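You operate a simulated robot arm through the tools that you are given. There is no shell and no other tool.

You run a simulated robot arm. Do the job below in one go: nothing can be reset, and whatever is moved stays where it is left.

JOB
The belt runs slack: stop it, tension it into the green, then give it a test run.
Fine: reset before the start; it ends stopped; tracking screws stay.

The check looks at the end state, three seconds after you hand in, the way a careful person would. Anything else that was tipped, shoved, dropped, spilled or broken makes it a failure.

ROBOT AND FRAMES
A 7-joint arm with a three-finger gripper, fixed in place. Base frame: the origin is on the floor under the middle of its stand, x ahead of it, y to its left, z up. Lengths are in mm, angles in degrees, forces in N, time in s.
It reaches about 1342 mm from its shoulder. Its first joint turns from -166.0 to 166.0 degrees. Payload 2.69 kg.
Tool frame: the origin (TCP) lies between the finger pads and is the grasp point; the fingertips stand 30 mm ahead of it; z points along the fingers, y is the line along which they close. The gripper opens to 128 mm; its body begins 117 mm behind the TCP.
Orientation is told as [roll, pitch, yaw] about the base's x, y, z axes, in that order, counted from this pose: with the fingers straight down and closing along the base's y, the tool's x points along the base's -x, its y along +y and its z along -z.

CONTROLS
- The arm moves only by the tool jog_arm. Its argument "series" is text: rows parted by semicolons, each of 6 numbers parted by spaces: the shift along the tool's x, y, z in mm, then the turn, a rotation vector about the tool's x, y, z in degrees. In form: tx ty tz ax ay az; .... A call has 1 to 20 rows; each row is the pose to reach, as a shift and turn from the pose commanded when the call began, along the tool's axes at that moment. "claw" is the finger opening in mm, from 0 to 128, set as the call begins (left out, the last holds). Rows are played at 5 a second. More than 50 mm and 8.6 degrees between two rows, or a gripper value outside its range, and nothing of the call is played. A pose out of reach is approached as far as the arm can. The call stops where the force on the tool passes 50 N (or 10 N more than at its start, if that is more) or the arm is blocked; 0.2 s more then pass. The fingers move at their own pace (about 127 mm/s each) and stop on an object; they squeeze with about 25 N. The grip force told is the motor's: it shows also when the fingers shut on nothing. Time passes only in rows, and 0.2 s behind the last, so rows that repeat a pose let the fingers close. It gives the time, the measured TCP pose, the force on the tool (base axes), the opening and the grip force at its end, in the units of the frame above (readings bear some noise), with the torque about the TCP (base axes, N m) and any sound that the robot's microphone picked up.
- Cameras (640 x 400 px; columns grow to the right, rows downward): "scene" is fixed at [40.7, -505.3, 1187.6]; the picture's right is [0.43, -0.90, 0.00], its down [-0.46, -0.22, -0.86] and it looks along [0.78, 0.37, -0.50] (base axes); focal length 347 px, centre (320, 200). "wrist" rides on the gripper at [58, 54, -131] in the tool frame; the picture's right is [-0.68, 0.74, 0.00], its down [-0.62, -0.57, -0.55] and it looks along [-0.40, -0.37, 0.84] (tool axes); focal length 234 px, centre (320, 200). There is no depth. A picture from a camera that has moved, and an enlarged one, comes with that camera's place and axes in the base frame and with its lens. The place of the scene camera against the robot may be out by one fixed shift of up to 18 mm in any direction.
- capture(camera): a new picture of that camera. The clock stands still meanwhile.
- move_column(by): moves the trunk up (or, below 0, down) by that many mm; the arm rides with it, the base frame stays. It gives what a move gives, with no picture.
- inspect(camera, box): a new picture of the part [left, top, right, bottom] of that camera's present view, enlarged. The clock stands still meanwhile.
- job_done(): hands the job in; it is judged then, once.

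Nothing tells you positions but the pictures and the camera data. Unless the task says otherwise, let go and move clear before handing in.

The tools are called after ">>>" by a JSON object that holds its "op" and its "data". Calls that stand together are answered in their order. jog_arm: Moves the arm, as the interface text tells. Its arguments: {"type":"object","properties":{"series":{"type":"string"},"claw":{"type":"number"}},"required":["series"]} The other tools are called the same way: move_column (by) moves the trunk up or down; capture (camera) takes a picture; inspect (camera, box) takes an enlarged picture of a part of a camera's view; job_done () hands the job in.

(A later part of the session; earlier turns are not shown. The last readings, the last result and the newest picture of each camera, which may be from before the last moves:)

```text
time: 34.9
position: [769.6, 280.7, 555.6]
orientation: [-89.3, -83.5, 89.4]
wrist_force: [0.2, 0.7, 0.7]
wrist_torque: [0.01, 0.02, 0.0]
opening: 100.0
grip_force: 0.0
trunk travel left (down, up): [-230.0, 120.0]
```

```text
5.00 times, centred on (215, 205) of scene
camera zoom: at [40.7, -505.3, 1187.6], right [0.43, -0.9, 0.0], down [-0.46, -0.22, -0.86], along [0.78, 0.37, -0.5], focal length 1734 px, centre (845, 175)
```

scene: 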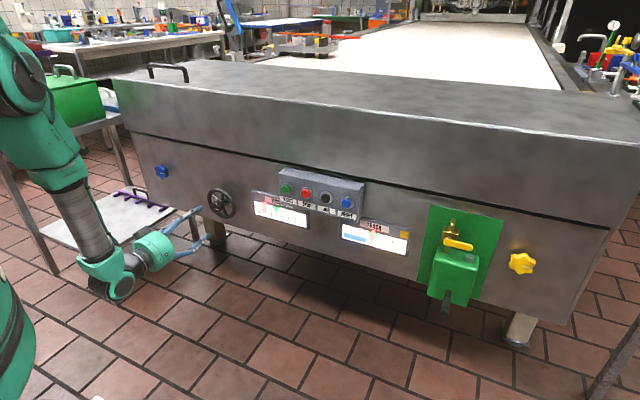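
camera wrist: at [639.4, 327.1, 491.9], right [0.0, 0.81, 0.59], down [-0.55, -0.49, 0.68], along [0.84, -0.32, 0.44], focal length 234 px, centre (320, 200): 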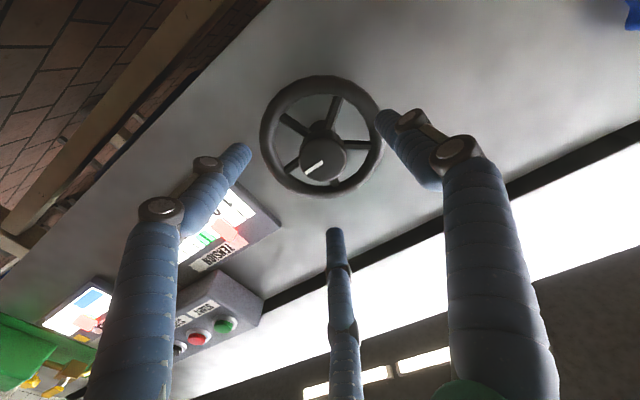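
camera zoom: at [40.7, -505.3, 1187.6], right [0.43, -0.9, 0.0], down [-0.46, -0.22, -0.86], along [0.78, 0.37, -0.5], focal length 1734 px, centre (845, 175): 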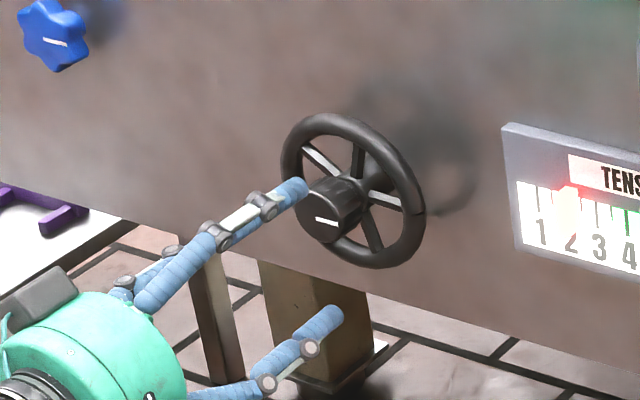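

Both views agree on the hub: knob centre at y≈281.7, z≈558.3. I'll move in over the knob to x≈828 (tips just short of the spokes) and then close.

>>> {"op": "jog_arm", "data": {"series": "-2.8 0.7 20 0 0 0; -2.8 0.7 40 0 0 0; -2.8 0.7 52 0 0 0; -2.8 0.7 58.4 0 0 0; -2.8 0.7 58.4 0 0 0", "claw": 100}}

>>> {"op": "capture", "data": {"camera": "wrist"}}

>>> {"op": "inspect", "data": {"camera": "scene", "box": [155, 165, 275, 245]}}

```text
time: 36.1
position: [828.0, 279.6, 561.2]
orientation: [-89.4, -83.5, 89.3]
wrist_force: [0.1, 0.5, -0.1]
wrist_torque: [-0.03, -0.01, 0.02]
opening: 99.8
grip_force: 0.1
trunk travel left (down, up): [-230.0, 120.0]
```

```text
taken
camera wrist: at [697.2, 327.6, 496.4], right [0.0, 0.81, 0.59], down [-0.55, -0.49, 0.68], along [0.84, -0.32, 0.44], focal length 234 px, centre (320, 200)
```

wrist: 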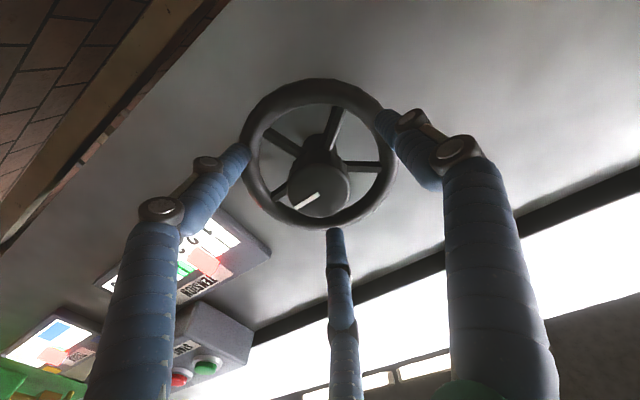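

```text
5.00 times, centred on (215, 205) of scene
camera zoom: at [40.7, -505.3, 1187.6], right [0.43, -0.9, 0.0], down [-0.46, -0.22, -0.86], along [0.78, 0.37, -0.5], focal length 1734 px, centre (845, 175)
```

zoom: 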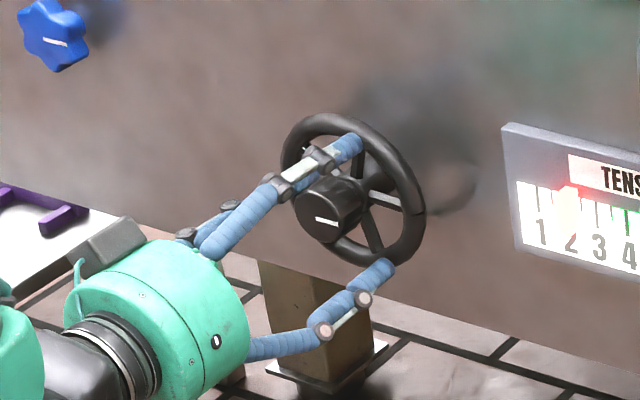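

The fingers surround the knob, centred within about 2 mm. I'll make a tiny correction and close on it.

>>> {"op": "jog_arm", "data": {"series": "1.4 0.6 0 0 0 0; 1.4 0.6 0 0 0 0; 1.4 0.6 0 0 0 0; 1.4 0.6 0 0 0 0", "claw": 10}}

>>> {"op": "capture", "data": {"camera": "wrist"}}

>>> {"op": "inspect", "data": {"camera": "scene", "box": [155, 165, 335, 245]}}

```text
time: 37.1
position: [825.7, 280.1, 560.1]
orientation: [-91.1, -83.5, 90.8]
wrist_force: [-25.6, -5.0, 22.0]
wrist_torque: [-0.12, -0.57, 0.05]
opening: 41.2
grip_force: 45.3
trunk travel left (down, up): [-230.0, 120.0]
stopped in row 4: the force on the tool passed its limit at 51 N (the readings are from after the stop); the commanded pose is now the measured one
```

```text
taken
camera wrist: at [696.1, 327.3, 495.5], right [0.0, 0.81, 0.59], down [-0.55, -0.49, 0.67], along [0.83, -0.33, 0.45], focal length 234 px, centre (320, 200)
```

wrist: 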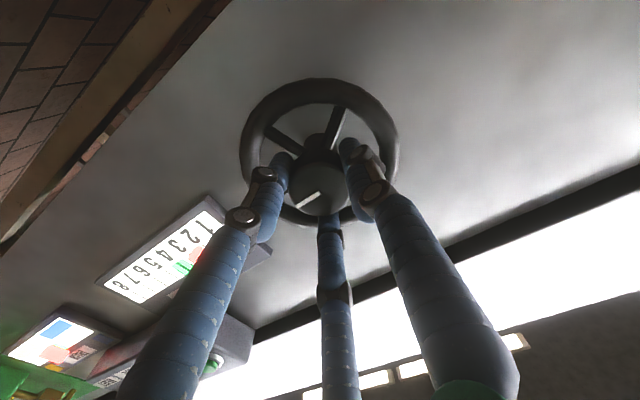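

```text
3.56 times, centred on (245, 205) of scene
camera zoom: at [40.7, -505.3, 1187.6], right [0.43, -0.9, 0.0], down [-0.46, -0.22, -0.86], along [0.78, 0.37, -0.5], focal length 1233 px, centre (587, 182)
```

zoom: 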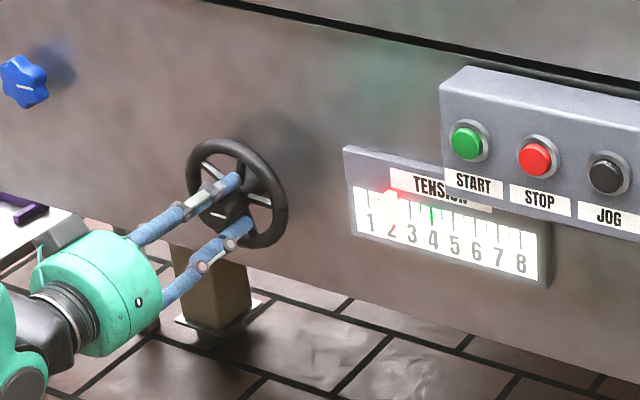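

The grip closed on the knob (41 mm), but the tips seem to press on the spokes. I'll open a little, retreat 8 mm and re-grip.

>>> {"op": "jog_arm", "data": {"series": "0 0 0 0 0 0; 0 0 -4 0 0 0; 0 0 -8 0 0 0; 0 0 -8 0 0 0", "claw": 70}}

>>> {"op": "inspect", "data": {"camera": "wrist", "box": [220, 60, 420, 260]}}

>>> {"op": "inspect", "data": {"camera": "scene", "box": [195, 175, 255, 225]}}

```text
time: 38.1
position: [818.5, 280.1, 558.6]
orientation: [-89.4, -83.5, 89.3]
wrist_force: [0.2, 0.0, -0.1]
wrist_torque: [-0.02, 0.0, -0.03]
opening: 70.0
grip_force: 0.0
trunk travel left (down, up): [-230.0, 120.0]
```

```text
2.00 times, centred on (320, 160) of wrist
camera zoom: at [688.2, 327.4, 494.3], right [0.0, 0.81, 0.59], down [-0.55, -0.49, 0.68], along [0.84, -0.32, 0.44], focal length 468 px, centre (320, 280)
```

zoom: 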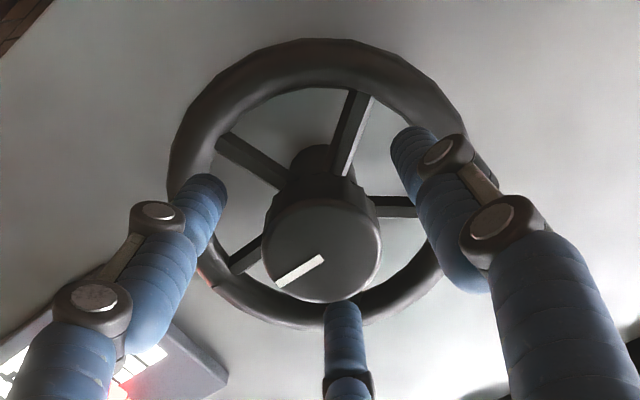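

```text
8.00 times, centred on (225, 200) of scene
camera zoom: at [40.7, -505.3, 1187.6], right [0.43, -0.9, 0.0], down [-0.46, -0.22, -0.86], along [0.78, 0.37, -0.5], focal length 2774 px, centre (1080, 200)
```

zoom: 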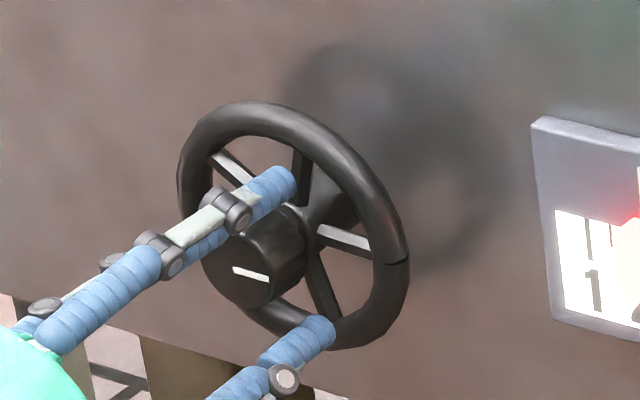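

The knob is centred within 1 mm and the wheel hasn't turned. Closing again here.

>>> {"op": "jog_arm", "data": {"series": "0 0.7 0 0 0 0; 0 0.7 0 0 0 0; 0 0.7 0 0 0 0; 0 0.7 0 0 0 0", "claw": 10}}

>>> {"op": "capture", "data": {"camera": "wrist"}}

```text
time: 39.1
position: [819.1, 279.5, 559.9]
orientation: [-90.5, -83.5, 90.3]
wrist_force: [1.1, -18.6, 17.1]
wrist_torque: [0.11, -0.55, -0.64]
opening: 40.8
grip_force: 45.1
trunk travel left (down, up): [-230.0, 120.0]
```

```text
taken
camera wrist: at [689.0, 327.4, 495.8], right [0.0, 0.81, 0.59], down [-0.55, -0.49, 0.68], along [0.83, -0.33, 0.44], focal length 234 px, centre (320, 200)
```

wrist: 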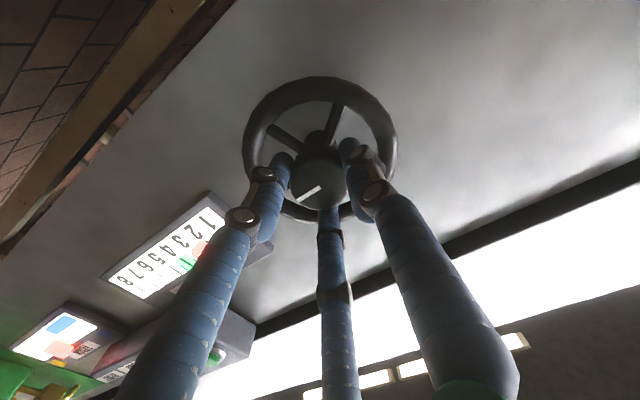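

Gripped with no axial push; small side loads remain, so I'll relieve them and try a 40° clockwise turn (operator's view), then read the gauge.

>>> {"op": "jog_arm", "data": {"series": "-1.6 -2 0 0 0 0; -1.6 -2 0 0 0 0; -1.6 -2 0 0 0 8; -1.6 -2 0 0 0 16; -1.6 -2 0 0 0 24; -1.6 -2 0 0 0 32; -1.6 -2 0 0 0 40; -1.6 -2 0 0 0 40", "claw": 10}}

>>> {"op": "capture", "data": {"camera": "wrist"}}

>>> {"op": "inspect", "data": {"camera": "scene", "box": [195, 165, 335, 245]}}

```text
time: 40.1
position: [818.3, 280.5, 559.4]
orientation: [87.7, -87.2, -88.5]
wrist_force: [-12.9, -4.6, 14.1]
wrist_torque: [-0.15, -0.9, -0.56]
opening: 40.8
grip_force: 44.5
out of reach, approached as far as the arm can: row 4
trunk travel left (down, up): [-230.0, 120.0]
stopped in row 4: the force on the tool passed its limit at 59 N (the readings are from after the stop); the commanded pose is now the measured one
```

```text
taken
camera wrist: at [688.8, 338.7, 504.6], right [0.01, 0.7, 0.71], down [-0.56, -0.59, 0.59], along [0.83, -0.4, 0.38], focal length 234 px, centre (320, 200)
```

wrist: 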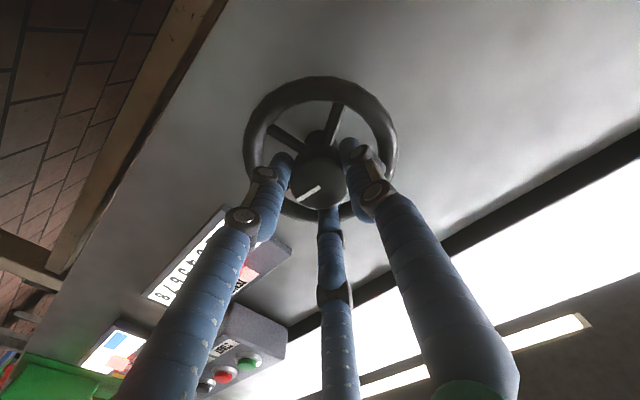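

```text
4.57 times, centred on (265, 205) of scene
camera zoom: at [40.7, -505.3, 1187.6], right [0.43, -0.9, 0.0], down [-0.46, -0.22, -0.86], along [0.78, 0.37, -0.5], focal length 1585 px, centre (571, 177)
```

zoom: 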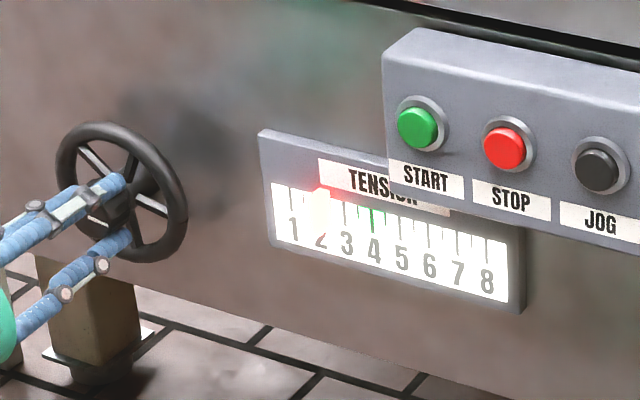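

The wheel turned about 9° and then the wrist hit its twist limit. I'll compare the gauge at the same zoom as before to learn the direction.

>>> {"op": "inspect", "data": {"camera": "scene", "box": [245, 180, 325, 235]}}

```text
7.27 times, centred on (285, 208) of scene
camera zoom: at [40.7, -505.3, 1187.6], right [0.43, -0.9, 0.0], down [-0.46, -0.22, -0.86], along [0.78, 0.37, -0.5], focal length 2521 px, centre (574, 146)
```

zoom: 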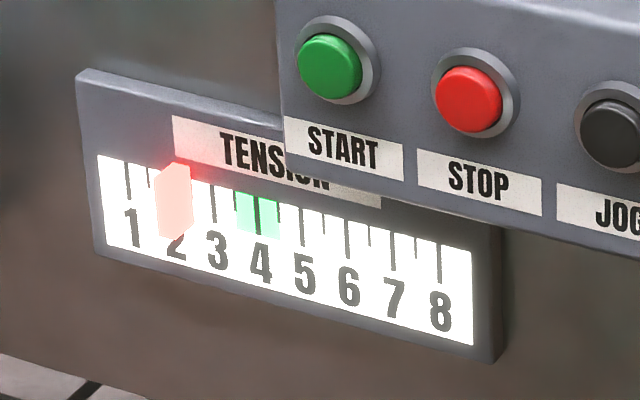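

Clockwise raises tension: about +0.1 unit for about 9°, so roughly 190–200° more is needed. I'll release, back off, twist the wrist far counter-clockwise, and re-grip for one long clockwise stroke.

>>> {"op": "jog_arm", "data": {"series": "0 0 0 0 0 0; 0 0 0 0 0 0; 0 0 -20 0 0 0; 0 0 -40 0 0 0; 0 0 -40 -0.8 0 0; 0 0 -40 -0.8 0 -8; 0 0 -40 -0.8 0 -16; 0 0 -40 -0.8 0 -24; 0 0 -40 -0.8 0 -32; 0 0 -40 -0.8 0 -40; 0 0 -40 -0.8 0 -48; 0 0 -40 -0.8 0 -56; 0 0 -40 -0.8 0 -64; 0 0 -40 -0.8 0 -72; 0 0 -40 -0.8 0 -80; 0 0 -40 -0.8 0 -88", "claw": 100}}

>>> {"op": "capture", "data": {"camera": "wrist"}}

>>> {"op": "capture", "data": {"camera": "scene"}}

```text
time: 43.5
position: [779.7, 281.3, 557.7]
orientation: [-89.2, -4.6, 89.7]
wrist_force: [-0.2, 0.6, -0.9]
wrist_torque: [-0.01, 0.01, -0.02]
opening: 100.1
grip_force: 0.0
trunk travel left (down, up): [-230.0, 120.0]
```

```text
taken
camera wrist: at [648.2, 228.1, 501.5], right [-0.01, 0.73, -0.68], down [-0.54, 0.57, 0.62], along [0.84, 0.37, 0.39], focal length 234 px, centre (320, 200)
```

wrist: 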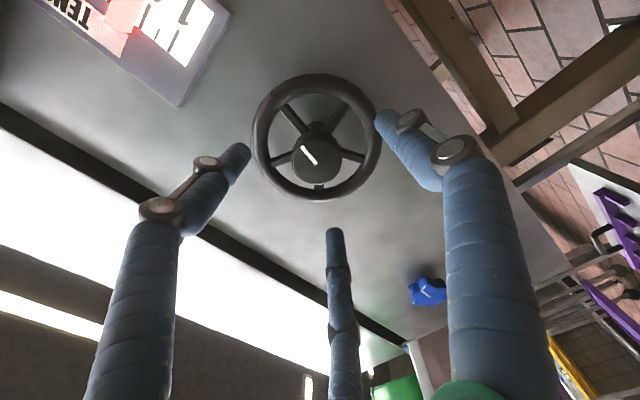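

```text
taken
```

scene: 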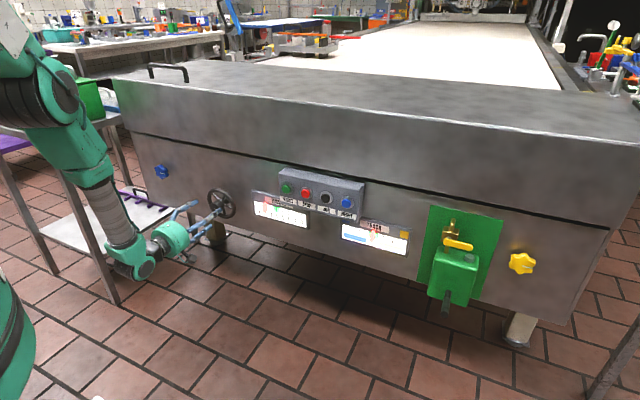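

No limits that way. I'll continue the twist another 120°.

>>> {"op": "jog_arm", "data": {"series": "0 0 0 0 0 -8; 0 0 0 0 0 -16; 0 0 0 0 0 -24; 0 0 0 0 0 -32; 0 0 0 0 0 -40; 0 0 0 0 0 -48; 0 0 0 0 0 -56; 0 0 0 0 0 -64; 0 0 0 0 0 -72; 0 0 0 0 0 -80; 0 0 0 0 0 -88; 0 0 0 0 0 -96; 0 0 0 0 0 -104; 0 0 0 0 0 -112; 0 0 0 0 0 -120; 0 0 0 0 0 -120", "claw": 100}}

>>> {"op": "capture", "data": {"camera": "wrist"}}

>>> {"op": "inspect", "data": {"camera": "scene", "box": [155, 165, 335, 265]}}

```text
time: 46.9
position: [778.6, 280.9, 558.5]
orientation: [88.2, 64.7, -91.9]
wrist_force: [-1.1, 0.9, -0.7]
wrist_torque: [-0.03, -0.03, -0.02]
opening: 99.9
grip_force: 0.1
trunk travel left (down, up): [-230.0, 120.0]
```

```text
taken
camera wrist: at [649.3, 258.2, 636.0], right [-0.01, -0.95, -0.3], down [-0.56, 0.25, -0.79], along [0.83, 0.16, -0.54], focal length 234 px, centre (320, 200)
```

wrist: 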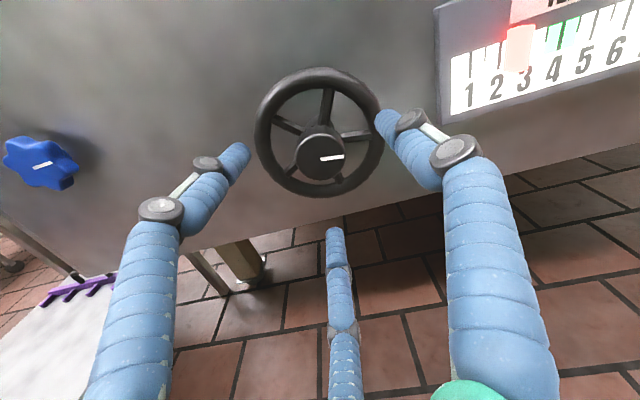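

```text
3.56 times, centred on (245, 215) of scene
camera zoom: at [40.7, -505.3, 1187.6], right [0.43, -0.9, 0.0], down [-0.46, -0.22, -0.86], along [0.78, 0.37, -0.5], focal length 1233 px, centre (587, 147)
```

zoom: 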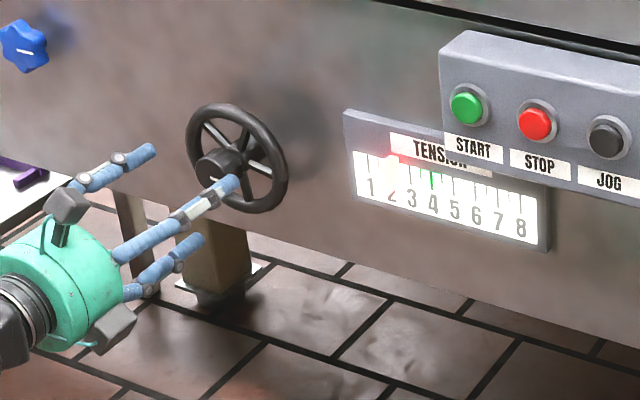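

From this opposite viewpoint I can average out the error: the knob axis is at about y≈279.2, z≈562.2, with its front at x≈837. That agrees with the earlier side forces. I'll move in on that axis.

>>> {"op": "jog_arm", "data": {"series": "2.7 3.7 0 0 0.8 0; 2.7 3.7 20 0 0.8 0; 2.7 3.7 35 0 0.8 0; 2.7 3.7 43 0 0.8 0; 2.7 3.7 43 0 0.8 0", "claw": 100}}

>>> {"op": "capture", "data": {"camera": "wrist"}}

```text
time: 48.1
position: [822.0, 279.7, 562.0]
orientation: [89.8, 64.8, -89.9]
wrist_force: [0.8, -0.1, 0.0]
wrist_torque: [0.01, 0.02, -0.01]
opening: 99.8
grip_force: 0.1
trunk travel left (down, up): [-230.0, 120.0]
```

```text
taken
camera wrist: at [692.2, 254.9, 637.7], right [0.0, -0.95, -0.3], down [-0.55, 0.25, -0.8], along [0.84, 0.17, -0.52], focal length 234 px, centre (320, 200)
```

wrist: 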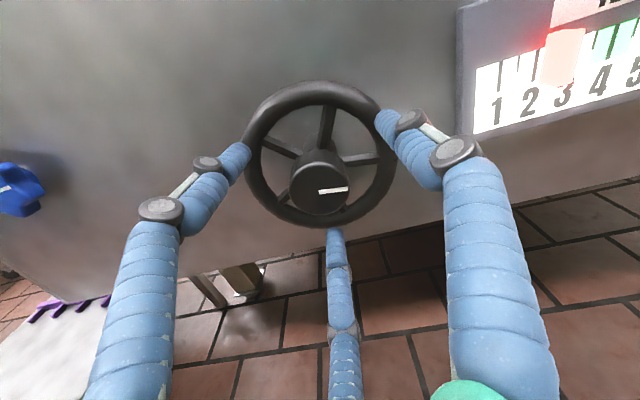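

Centred around the knob; closing now.

>>> {"op": "jog_arm", "data": {"series": "0 0 0 0 0 0; 0 0 0 0 0 0; 0 0 0 0 0 0; 0 0 0 0 0 0", "claw": 10}}

>>> {"op": "capture", "data": {"camera": "wrist"}}

```text
time: 49.1
position: [821.9, 279.0, 560.8]
orientation: [89.6, 64.7, -90.3]
wrist_force: [1.6, 5.8, -12.8]
wrist_torque: [-0.1, 0.43, 0.18]
opening: 42.0
grip_force: 24.4
trunk travel left (down, up): [-230.0, 120.0]
```

```text
taken
camera wrist: at [691.8, 255.0, 636.8], right [0.0, -0.95, -0.3], down [-0.55, 0.25, -0.8], along [0.83, 0.17, -0.53], focal length 234 px, centre (320, 200)
```

wrist: 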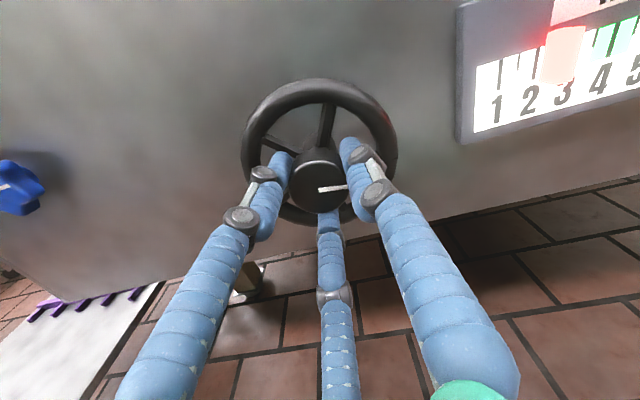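

>>> {"op": "inspect", "data": {"camera": "wrist", "box": [450, 0, 640, 140]}}

>>> {"op": "inspect", "data": {"camera": "scene", "box": [250, 185, 315, 230]}}

```text
2.86 times, centred on (545, 70) of wrist
camera zoom: at [691.8, 255.0, 636.8], right [0.0, -0.95, -0.3], down [-0.55, 0.25, -0.8], along [0.83, 0.17, -0.53], focal length 669 px, centre (-323, 571)
```

zoom: 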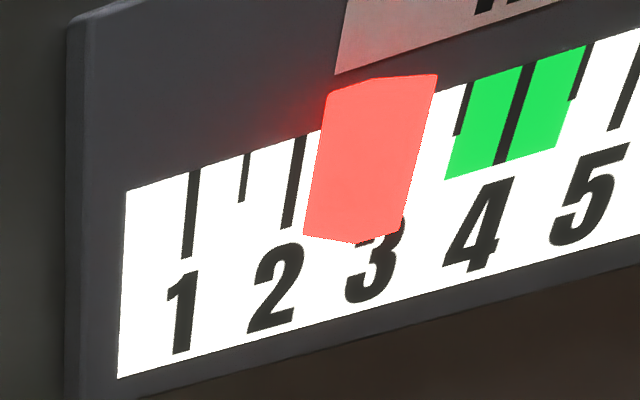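

```text
8.89 times, centred on (282, 208) of scene
camera zoom: at [40.7, -505.3, 1187.6], right [0.43, -0.9, 0.0], down [-0.46, -0.22, -0.86], along [0.78, 0.37, -0.5], focal length 3082 px, centre (653, 133)
```

zoom: 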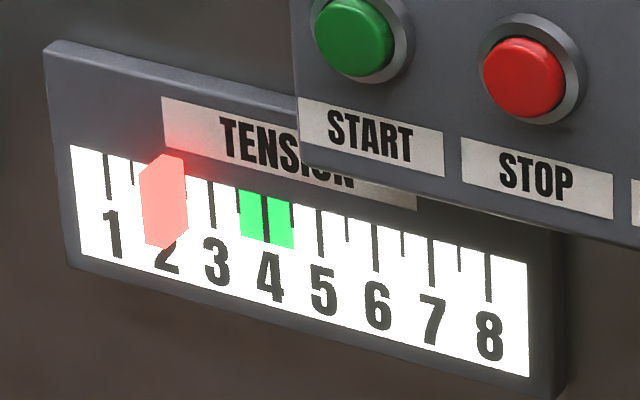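

The pointer is a block that stands about 17 mm off the dial, so parallax matters: the true reading now is about 2.34 (the scene view reads about 0.27 low). I'll ease the side load and turn 80° clockwise.

>>> {"op": "jog_arm", "data": {"series": "-0.9 -1 0 0 0 0; -0.9 -1 0 0 0 8; -0.9 -1 0 0 0 16; -0.9 -1 0 0 0 24; -0.9 -1 0 0 0 32; -0.9 -1 0 0 0 40; -0.9 -1 0 0 0 48; -0.9 -1 0 0 0 56; -0.9 -1 0 0 0 64; -0.9 -1 0 0 0 72; -0.9 -1 0 0 0 80; -0.9 -1 0 0 0 80", "claw": 10}}

>>> {"op": "capture", "data": {"camera": "wrist"}}

>>> {"op": "inspect", "data": {"camera": "scene", "box": [250, 185, 315, 230]}}

>>> {"op": "inspect", "data": {"camera": "scene", "box": [155, 165, 335, 265]}}

```text
time: 51.7
position: [822.3, 279.3, 560.1]
orientation: [-89.8, 35.1, 90.2]
wrist_force: [1.2, 9.7, -11.3]
wrist_torque: [0.09, 0.38, 0.34]
opening: 40.8
grip_force: 44.9
trunk travel left (down, up): [-230.0, 120.0]
```

```text
taken
camera wrist: at [691.7, 201.0, 550.1], right [0.0, 0.13, -0.99], down [-0.55, 0.83, 0.11], along [0.83, 0.55, 0.07], focal length 234 px, centre (320, 200)
```

wrist: 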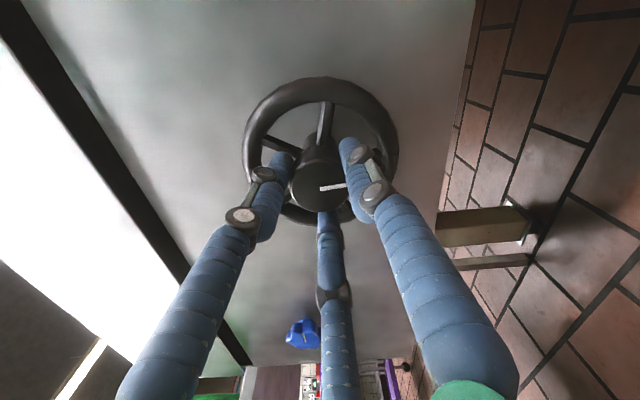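

```text
8.89 times, centred on (282, 208) of scene
camera zoom: at [40.7, -505.3, 1187.6], right [0.43, -0.9, 0.0], down [-0.46, -0.22, -0.86], along [0.78, 0.37, -0.5], focal length 3082 px, centre (653, 133)
```

zoom: 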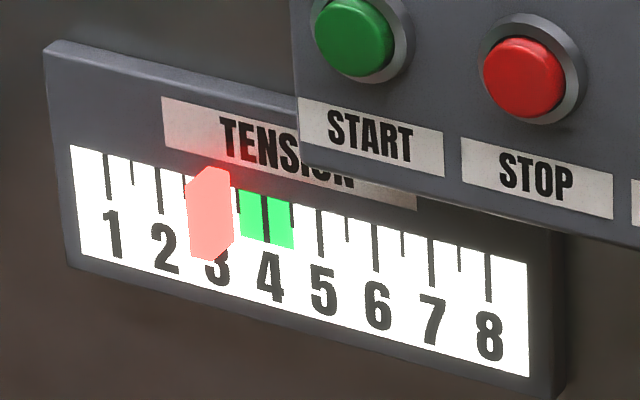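

```text
3.56 times, centred on (245, 215) of scene
camera zoom: at [40.7, -505.3, 1187.6], right [0.43, -0.9, 0.0], down [-0.46, -0.22, -0.86], along [0.78, 0.37, -0.5], focal length 1233 px, centre (587, 147)
```

zoom: 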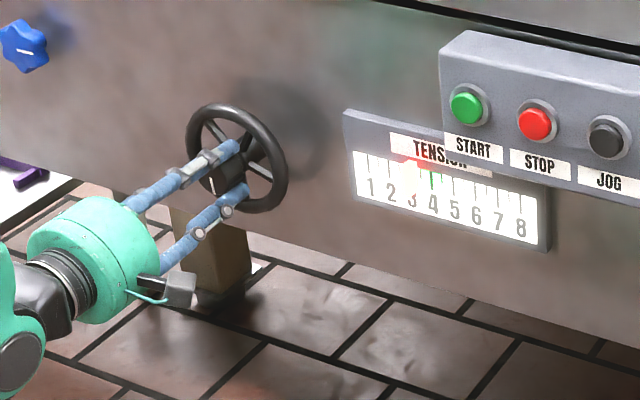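

Tension rose to about 3.2 true (0.011 per degree). Another 72° should centre it on 4, in the middle of the green.

>>> {"op": "jog_arm", "data": {"series": "-1.4 0.3 0 0 0 0; -1.4 0.3 0 0 0 8; -1.4 0.3 0 0 0 16; -1.4 0.3 0 0 0 24; -1.4 0.3 0 0 0 32; -1.4 0.3 0 0 0 40; -1.4 0.3 0 0 0 48; -1.4 0.3 0 0 0 56; -1.4 0.3 0 0 0 64; -1.4 0.3 0 0 0 72; -1.4 0.3 0 0 0 72", "claw": 10}}

>>> {"op": "capture", "data": {"camera": "wrist"}}

>>> {"op": "inspect", "data": {"camera": "scene", "box": [250, 185, 315, 230]}}

```text
time: 54.1
position: [822.0, 279.6, 560.3]
orientation: [-90.0, -37.0, 89.9]
wrist_force: [-7.7, -10.9, 10.7]
wrist_torque: [0.13, -0.42, -0.32]
opening: 40.7
grip_force: 44.5
trunk travel left (down, up): [-230.0, 120.0]
```

```text
taken
camera wrist: at [691.6, 265.3, 482.1], right [0.0, 0.98, -0.18], down [-0.55, 0.15, 0.82], along [0.84, 0.1, 0.54], focal length 234 px, centre (320, 200)
```

wrist: 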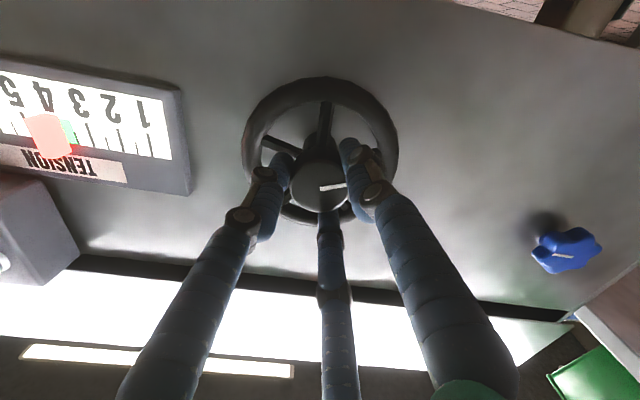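

```text
8.89 times, centred on (282, 208) of scene
camera zoom: at [40.7, -505.3, 1187.6], right [0.43, -0.9, 0.0], down [-0.46, -0.22, -0.86], along [0.78, 0.37, -0.5], focal length 3082 px, centre (653, 133)
```

zoom: 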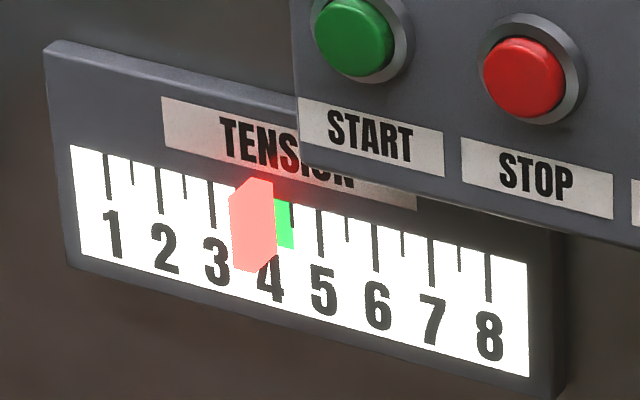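

The reading is now about 4.03 true, centred in green. I'll release the wheel, back straight off, and check it holds.

>>> {"op": "jog_arm", "data": {"series": "0 0 0 0 0 0; 0 0 0 0 0 0; 0 0 -20 0 0 0; 0 0 -40 0 0 0; 0 0 -60 0 0 0; 0 0 -70 0 0 0; 0 0 -70 0 0 0", "claw": 100}}

>>> {"op": "capture", "data": {"camera": "wrist"}}

>>> {"op": "inspect", "data": {"camera": "scene", "box": [195, 165, 335, 245]}}

>>> {"op": "inspect", "data": {"camera": "scene", "box": [250, 185, 315, 230]}}

```text
time: 55.7
position: [750.8, 280.0, 559.6]
orientation: [-89.8, -36.9, 90.1]
wrist_force: [0.2, -0.4, 1.0]
wrist_torque: [0.04, 0.0, 0.03]
opening: 100.0
grip_force: 0.0
trunk travel left (down, up): [-230.0, 120.0]
```

```text
taken
camera wrist: at [621.0, 264.5, 482.0], right [0.0, 0.98, -0.18], down [-0.55, 0.15, 0.82], along [0.84, 0.1, 0.54], focal length 234 px, centre (320, 200)
```

wrist: 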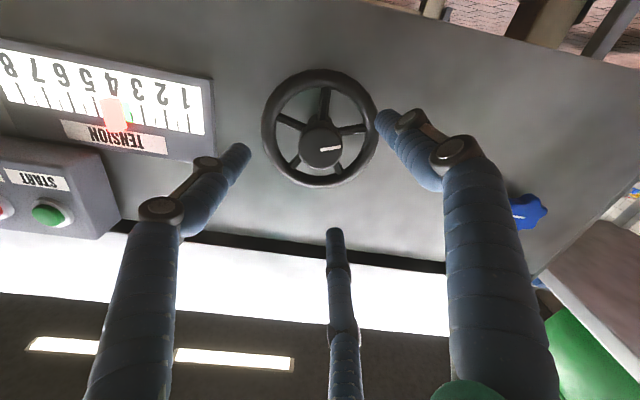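

```text
4.57 times, centred on (265, 205) of scene
camera zoom: at [40.7, -505.3, 1187.6], right [0.43, -0.9, 0.0], down [-0.46, -0.22, -0.86], along [0.78, 0.37, -0.5], focal length 1585 px, centre (571, 177)
```

zoom: 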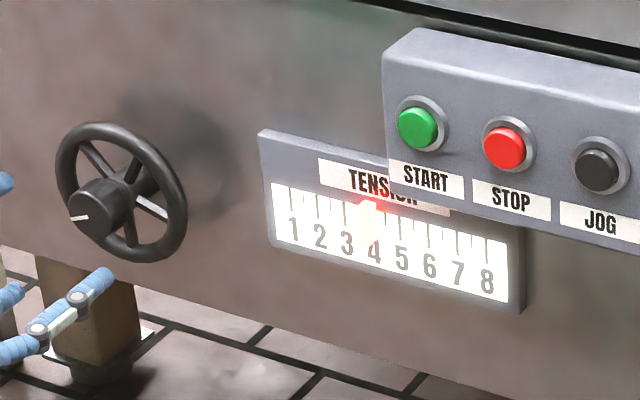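

```text
8.89 times, centred on (282, 208) of scene
camera zoom: at [40.7, -505.3, 1187.6], right [0.43, -0.9, 0.0], down [-0.46, -0.22, -0.86], along [0.78, 0.37, -0.5], focal length 3082 px, centre (653, 133)
```

zoom: 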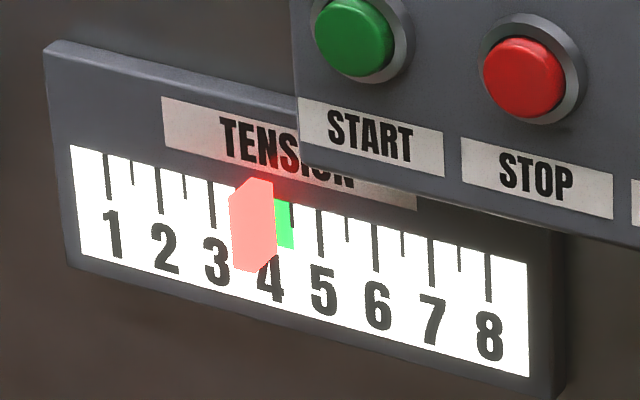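

>>> {"op": "inspect", "data": {"camera": "wrist", "box": [0, 30, 220, 170]}}

```text
2.86 times, centred on (110, 100) of wrist
camera zoom: at [621.0, 264.5, 482.0], right [0.0, 0.98, -0.18], down [-0.55, 0.15, 0.82], along [0.84, 0.1, 0.54], focal length 669 px, centre (920, 486)
```

zoom: 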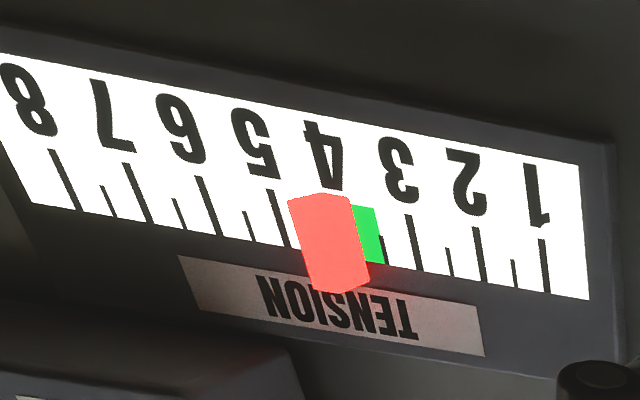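

The gauge reads about 4.0 from both sides and holds with the wheel released. Next is RESET: I'll close the fingers and travel right, yawing about 30° so the wrist stays within its range, about 50 mm off the panel.

>>> {"op": "jog_arm", "data": {"series": "24.4 -33.1 0.3 1.5 2 0; 48.7 -66.1 0.7 3 4 0; 73.1 -99.2 1 4.5 6 0; 97.5 -132.3 1.3 6 8 0; 121.8 -165.3 1.7 7.5 10 0; 146.2 -198.4 2 9 12 0; 170.6 -231.5 2.3 10.5 14 0; 194.9 -264.5 2.7 12 16 0; 219.3 -297.6 3 13.5 18 0; 243.7 -330.7 3.3 15 20 0; 268 -363.7 3.7 16.5 22 0; 292.4 -396.8 4 18 24 0; 292.4 -396.8 4 18 24 0", "claw": 0}}

>>> {"op": "capture", "data": {"camera": "wrist"}}

>>> {"op": "capture", "data": {"camera": "scene"}}

```text
time: 58.5
position: [757.3, -190.9, 702.0]
orientation: [-90.0, -36.8, 60.2]
wrist_force: [-0.5, -0.3, 0.1]
wrist_torque: [-0.01, 0.01, 0.04]
opening: 2.3
grip_force: 25.0
trunk travel left (down, up): [-230.0, 120.0]
```

```text
taken
camera wrist: at [636.7, -138.8, 623.2], right [0.49, 0.85, -0.18], down [-0.4, 0.41, 0.82], along [0.78, -0.33, 0.54], focal length 234 px, centre (320, 200)
```

wrist: 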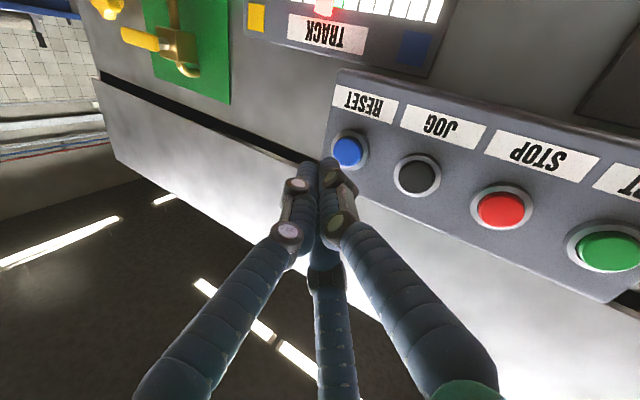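

```text
taken
```

scene: 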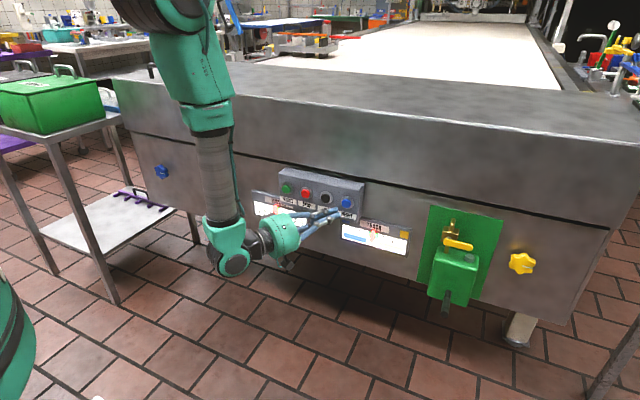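

The fingertips are in front of RESET (at about y≈-207.5, z≈698.5). I'll press it along +x in fine steps.

>>> {"op": "jog_arm", "data": {"series": "-5 7.5 18.2 0 0 0; -12.9 13.4 35.5 0 0 0; -15.3 15.2 40.7 0 0 0; -16.9 16.4 44.2 0 0 0; -17.7 17 45.9 0 0 0; -18.5 17.6 47.7 0 0 0; -19.3 18.2 49.4 0 0 0", "claw": 0}}

>>> {"op": "capture", "data": {"camera": "wrist"}}

```text
time: 60.1
position: [811.6, -192.8, 698.1]
orientation: [-89.9, -36.8, 60.0]
wrist_force: [-15.0, 5.2, 1.0]
wrist_torque: [0.01, -0.02, 0.13]
opening: 6.0
grip_force: 31.2
trunk travel left (down, up): [-230.0, 120.0]
heard: click
```

```text
taken
camera wrist: at [691.0, -140.4, 620.8], right [0.49, 0.85, -0.19], down [-0.4, 0.41, 0.82], along [0.78, -0.33, 0.54], focal length 234 px, centre (320, 200)
```

wrist: 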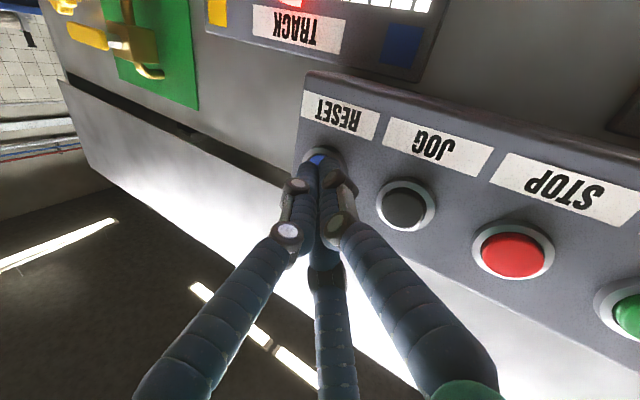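

RESET clicked and bottomed at about 15 N. I'll back off and slide left to START at the same standoff.

>>> {"op": "jog_arm", "data": {"series": "10.9 -8.2 -23.9 0 0 0; 21.9 -16.4 -47.7 0 0 0; -5.3 3.9 -67.1 0 0 0; -32.4 24.2 -86.6 0 0 0; -59.6 44.6 -106 0 0 0; -86.7 64.9 -125.4 0 0 0; -114.5 84.4 -144.8 0 0 0; -114.5 84.4 -144.8 0 0 0", "claw": 0}}

>>> {"op": "capture", "data": {"camera": "wrist"}}

>>> {"op": "inspect", "data": {"camera": "scene", "box": [240, 160, 420, 270]}}

```text
time: 61.9
position: [759.5, 1.3, 702.6]
orientation: [-89.9, -36.7, 60.1]
wrist_force: [-0.1, 0.3, -0.3]
wrist_torque: [-0.01, 0.02, -0.01]
opening: 2.1
grip_force: 31.5
trunk travel left (down, up): [-230.0, 120.0]
```

```text
taken
camera wrist: at [639.0, 53.6, 623.0], right [0.49, 0.85, -0.19], down [-0.4, 0.41, 0.82], along [0.78, -0.33, 0.54], focal length 234 px, centre (320, 200)
```

wrist: 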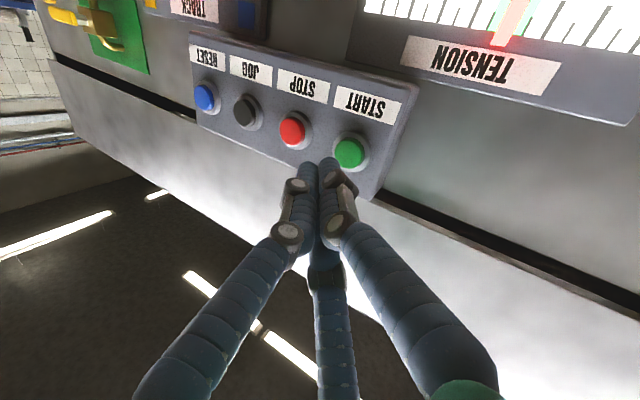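

```text
3.56 times, centred on (330, 215) of scene
camera zoom: at [40.7, -505.3, 1187.6], right [0.43, -0.9, 0.0], down [-0.46, -0.22, -0.86], along [0.78, 0.37, -0.5], focal length 1233 px, centre (284, 147)
```

zoom: 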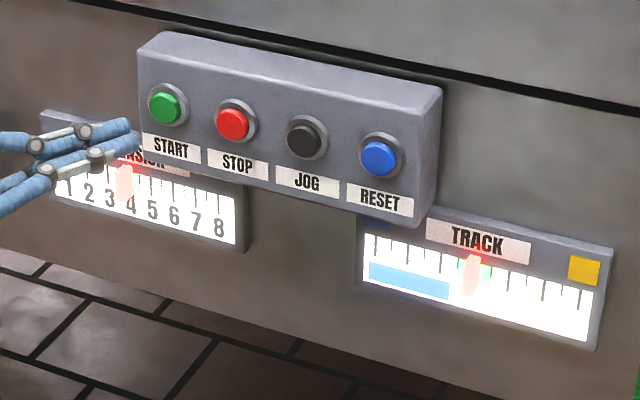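

>>> {"op": "inspect", "data": {"camera": "wrist", "box": [400, 0, 640, 120]}}

```text
2.67 times, centred on (520, 60) of wrist
camera zoom: at [639.0, 53.6, 623.0], right [0.49, 0.85, -0.19], down [-0.4, 0.41, 0.82], along [0.78, -0.33, 0.54], focal length 624 px, centre (-213, 573)
```

zoom: 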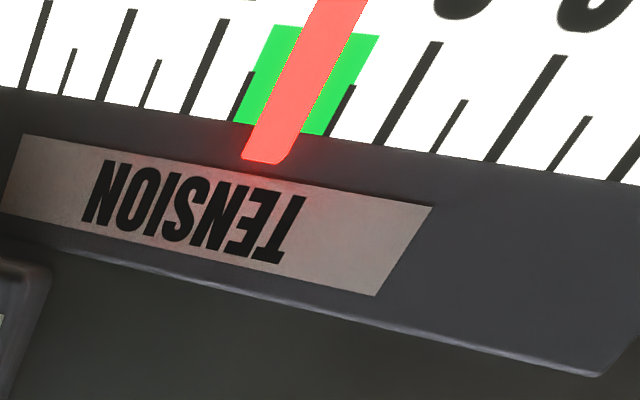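

Nearly head-on, the tension pointer sits right in the middle of the green. Now I'll press START.

>>> {"op": "jog_arm", "data": {"series": "-8 9 16.3 0 0 0; -16 15 33.6 0 0 0; -18.4 16.8 38.8 0 0 0; -19.6 17.7 41.4 0 0 0; -20.4 18.2 43.2 0 0 0; -21.2 18.8 44.9 0 0 0", "claw": 0}}

>>> {"op": "inspect", "data": {"camera": "wrist", "box": [220, 80, 420, 220]}}

```text
time: 63.3
position: [811.0, 4.0, 698.1]
orientation: [-90.0, -36.6, 60.1]
wrist_force: [-6.5, 2.1, 1.4]
wrist_torque: [-0.05, -0.09, 0.04]
opening: 6.2
grip_force: 31.5
trunk travel left (down, up): [-230.0, 120.0]
heard: click
```

```text
2.86 times, centred on (320, 150) of wrist
camera zoom: at [690.8, 56.6, 619.6], right [0.49, 0.85, -0.19], down [-0.4, 0.41, 0.82], along [0.78, -0.33, 0.54], focal length 669 px, centre (320, 343)
```

zoom: 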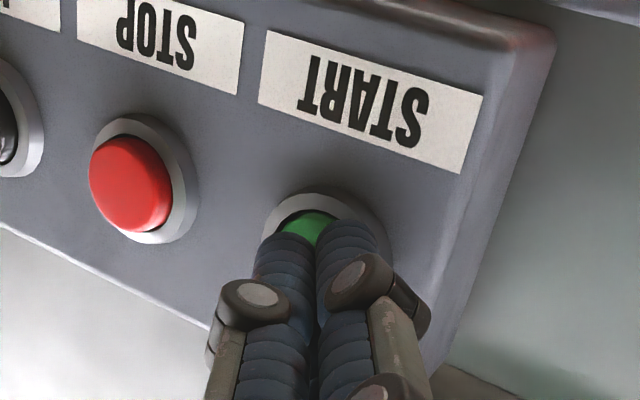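

START clicked. I'll back off, move in front of STOP, and watch the run.

>>> {"op": "jog_arm", "data": {"series": "10.4 -7.7 -22.6 0 0 0; 20.7 -15.5 -45.1 0 0 0; 43.6 -32.7 -28.7 0 0 0; 66.2 -49.5 -12.5 0 0 0; 66.2 -49.5 -12.5 0 0 0; 66.2 -49.5 -12.5 0 0 0", "claw": 0}}

>>> {"op": "capture", "data": {"camera": "wrist"}}

>>> {"op": "capture", "data": {"camera": "scene"}}

>>> {"op": "inspect", "data": {"camera": "scene", "box": [240, 160, 420, 270]}}

```text
time: 64.7
position: [758.0, -58.6, 697.7]
orientation: [-89.9, -36.8, 60.0]
wrist_force: [-0.4, 0.0, 0.0]
wrist_torque: [0.0, -0.01, 0.01]
opening: 2.0
grip_force: 31.6
trunk travel left (down, up): [-230.0, 120.0]
```

```text
taken
camera wrist: at [636.6, -6.5, 619.6], right [0.49, 0.85, -0.18], down [-0.4, 0.41, 0.82], along [0.78, -0.33, 0.54], focal length 234 px, centre (320, 200)
```

wrist: 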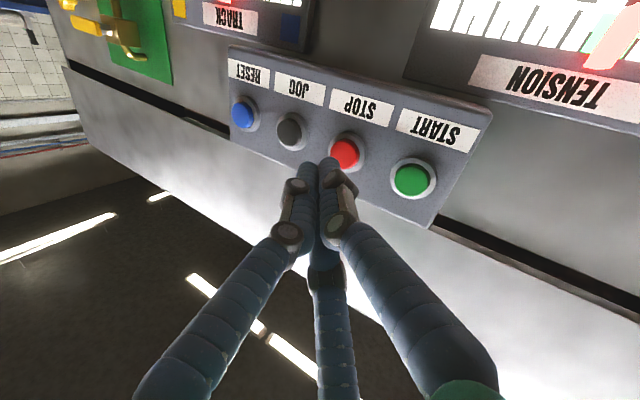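

```text
taken
```

scene: 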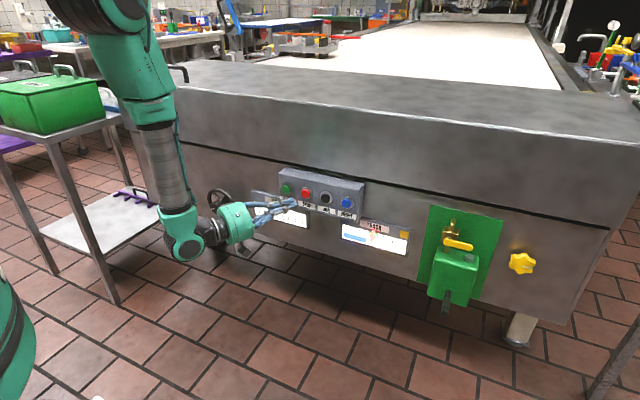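

```text
3.56 times, centred on (330, 215) of scene
camera zoom: at [40.7, -505.3, 1187.6], right [0.43, -0.9, 0.0], down [-0.46, -0.22, -0.86], along [0.78, 0.37, -0.5], focal length 1233 px, centre (284, 147)
```

zoom: 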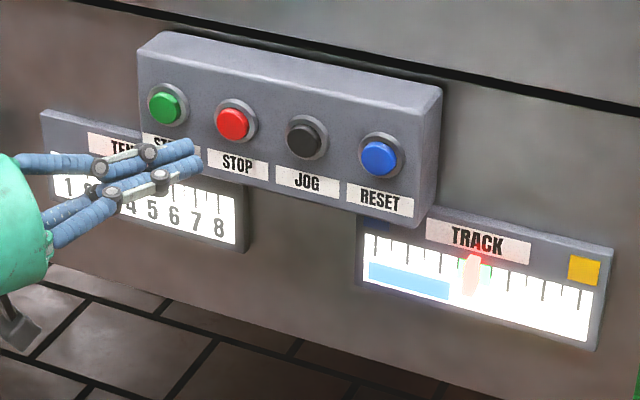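

I'll look closely at the belt surface now and again after a moment, to see whether it's moving.

>>> {"op": "inspect", "data": {"camera": "scene", "box": [400, 20, 560, 90]}}

>>> {"op": "inspect", "data": {"camera": "scene", "box": [260, 10, 580, 100]}}

```text
4.00 times, centred on (480, 55) of scene
camera zoom: at [40.7, -505.3, 1187.6], right [0.43, -0.9, 0.0], down [-0.46, -0.22, -0.86], along [0.78, 0.37, -0.5], focal length 1387 px, centre (-320, 780)
```

zoom: 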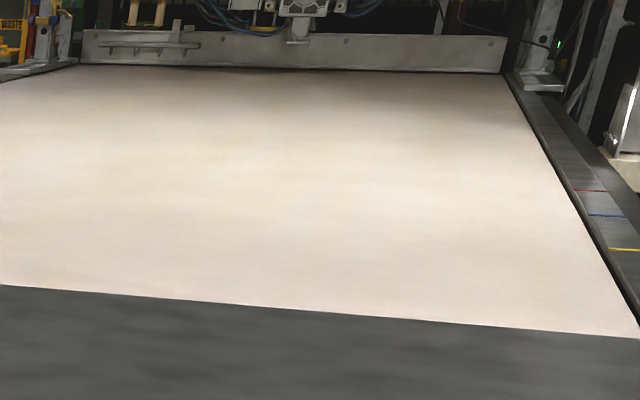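

```text
2.00 times, centred on (420, 55) of scene
camera zoom: at [40.7, -505.3, 1187.6], right [0.43, -0.9, 0.0], down [-0.46, -0.22, -0.86], along [0.78, 0.37, -0.5], focal length 693 px, centre (120, 490)
```

zoom: 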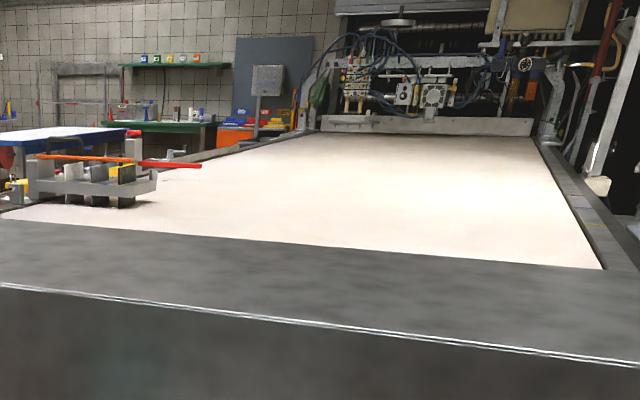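

>>> {"op": "jog_arm", "data": {"series": "0 0 0 0 0 0; 0 0 0 0 0 0; 0 0 0 0 0 0; 0 0 0 0 0 0; 0 0 0 0 0 0; 0 0 0 0 0 0; 0 0 0 0 0 0; 0 0 0 0 0 0; 0 0 0 0 0 0; 0 0 0 0 0 0", "claw": 0}}

>>> {"op": "inspect", "data": {"camera": "scene", "box": [400, 20, 560, 90]}}

>>> {"op": "inspect", "data": {"camera": "scene", "box": [240, 160, 420, 270]}}

>>> {"op": "capture", "data": {"camera": "wrist"}}

```text
time: 66.9
position: [757.2, -59.3, 698.0]
orientation: [-90.0, -36.8, 60.1]
wrist_force: [0.0, 0.5, -0.7]
wrist_torque: [-0.01, 0.04, 0.03]
opening: 2.3
grip_force: 31.2
trunk travel left (down, up): [-230.0, 120.0]
```

```text
4.00 times, centred on (480, 55) of scene
camera zoom: at [40.7, -505.3, 1187.6], right [0.43, -0.9, 0.0], down [-0.46, -0.22, -0.86], along [0.78, 0.37, -0.5], focal length 1387 px, centre (-320, 780)
```

zoom: 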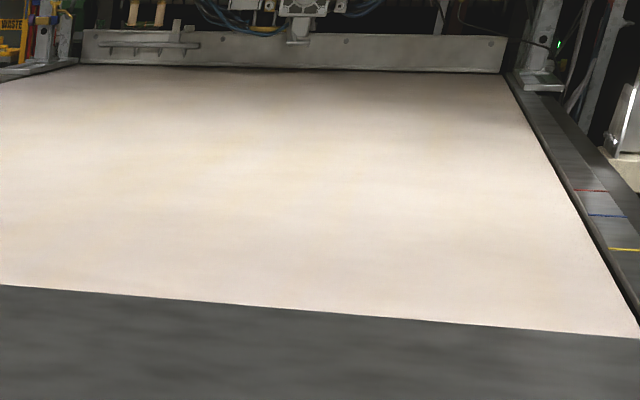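

```text
3.56 times, centred on (330, 215) of scene
camera zoom: at [40.7, -505.3, 1187.6], right [0.43, -0.9, 0.0], down [-0.46, -0.22, -0.86], along [0.78, 0.37, -0.5], focal length 1233 px, centre (284, 147)
```

zoom: 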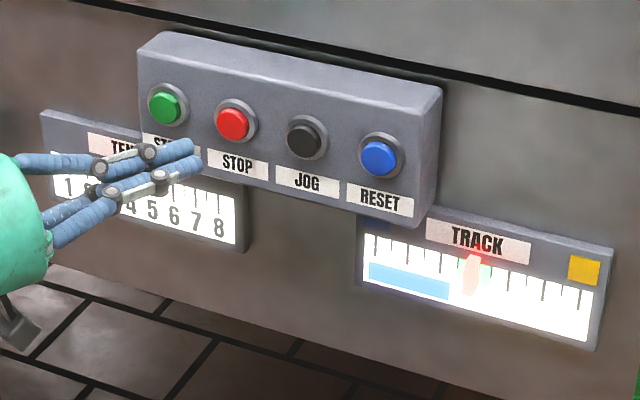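

```text
taken
camera wrist: at [636.6, -6.3, 619.7], right [0.49, 0.85, -0.18], down [-0.4, 0.41, 0.82], along [0.78, -0.33, 0.54], focal length 234 px, centre (320, 200)
```

wrist: 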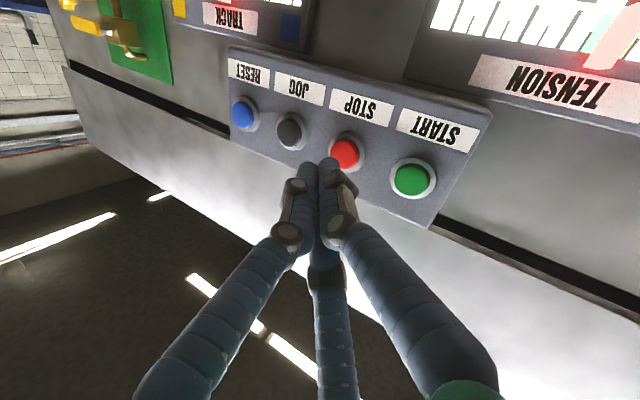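

The tension pointer stays in the green and the track pointer is steady; I can't see the belt itself move in this view. It's been about 4 s since START, so I'll let it run a few seconds more and then press STOP.

>>> {"op": "jog_arm", "data": {"series": "0 0 0 0 0 0; 0 0 0 0 0 0; 0 0 0 0 0 0; 0 0 0 0 0 0; 0 0 0 0 0 0; 0 0 0 0 0 0; 0 0 0 0 0 0; 0 0 0 0 0 0; 0 0 0 0 0 0; 0 0 0 0 0 0; 0 0 0 0 0 0; 0 0 0 0 0 0; -5.5 4.1 19.1 0 0 0; -13.5 10.1 36.4 0 0 0; -16.3 12.2 42.5 0 0 0; -17.5 13.1 45.1 0 0 0; -18.3 13.7 46.8 0 0 0; -19.1 14.3 48.6 0 0 0; -19.5 14.6 49.4 0 0 0", "claw": 0}}

>>> {"op": "inspect", "data": {"camera": "wrist", "box": [220, 80, 420, 220]}}

```text
time: 70.9
position: [811.6, -64.5, 697.3]
orientation: [-90.1, -36.7, 60.2]
wrist_force: [-20.8, 7.8, 5.0]
wrist_torque: [-0.02, -0.1, 0.18]
opening: 5.9
grip_force: 31.5
trunk travel left (down, up): [-230.0, 120.0]
heard: click
```

```text
2.86 times, centred on (320, 150) of wrist
camera zoom: at [691.6, -11.5, 619.6], right [0.49, 0.85, -0.19], down [-0.4, 0.41, 0.82], along [0.78, -0.33, 0.54], focal length 669 px, centre (320, 343)
```

zoom: 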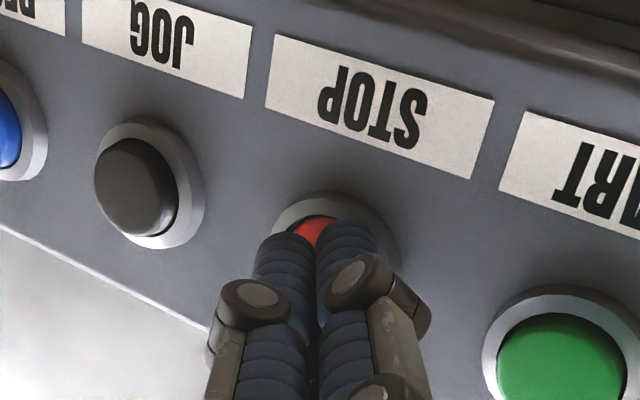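

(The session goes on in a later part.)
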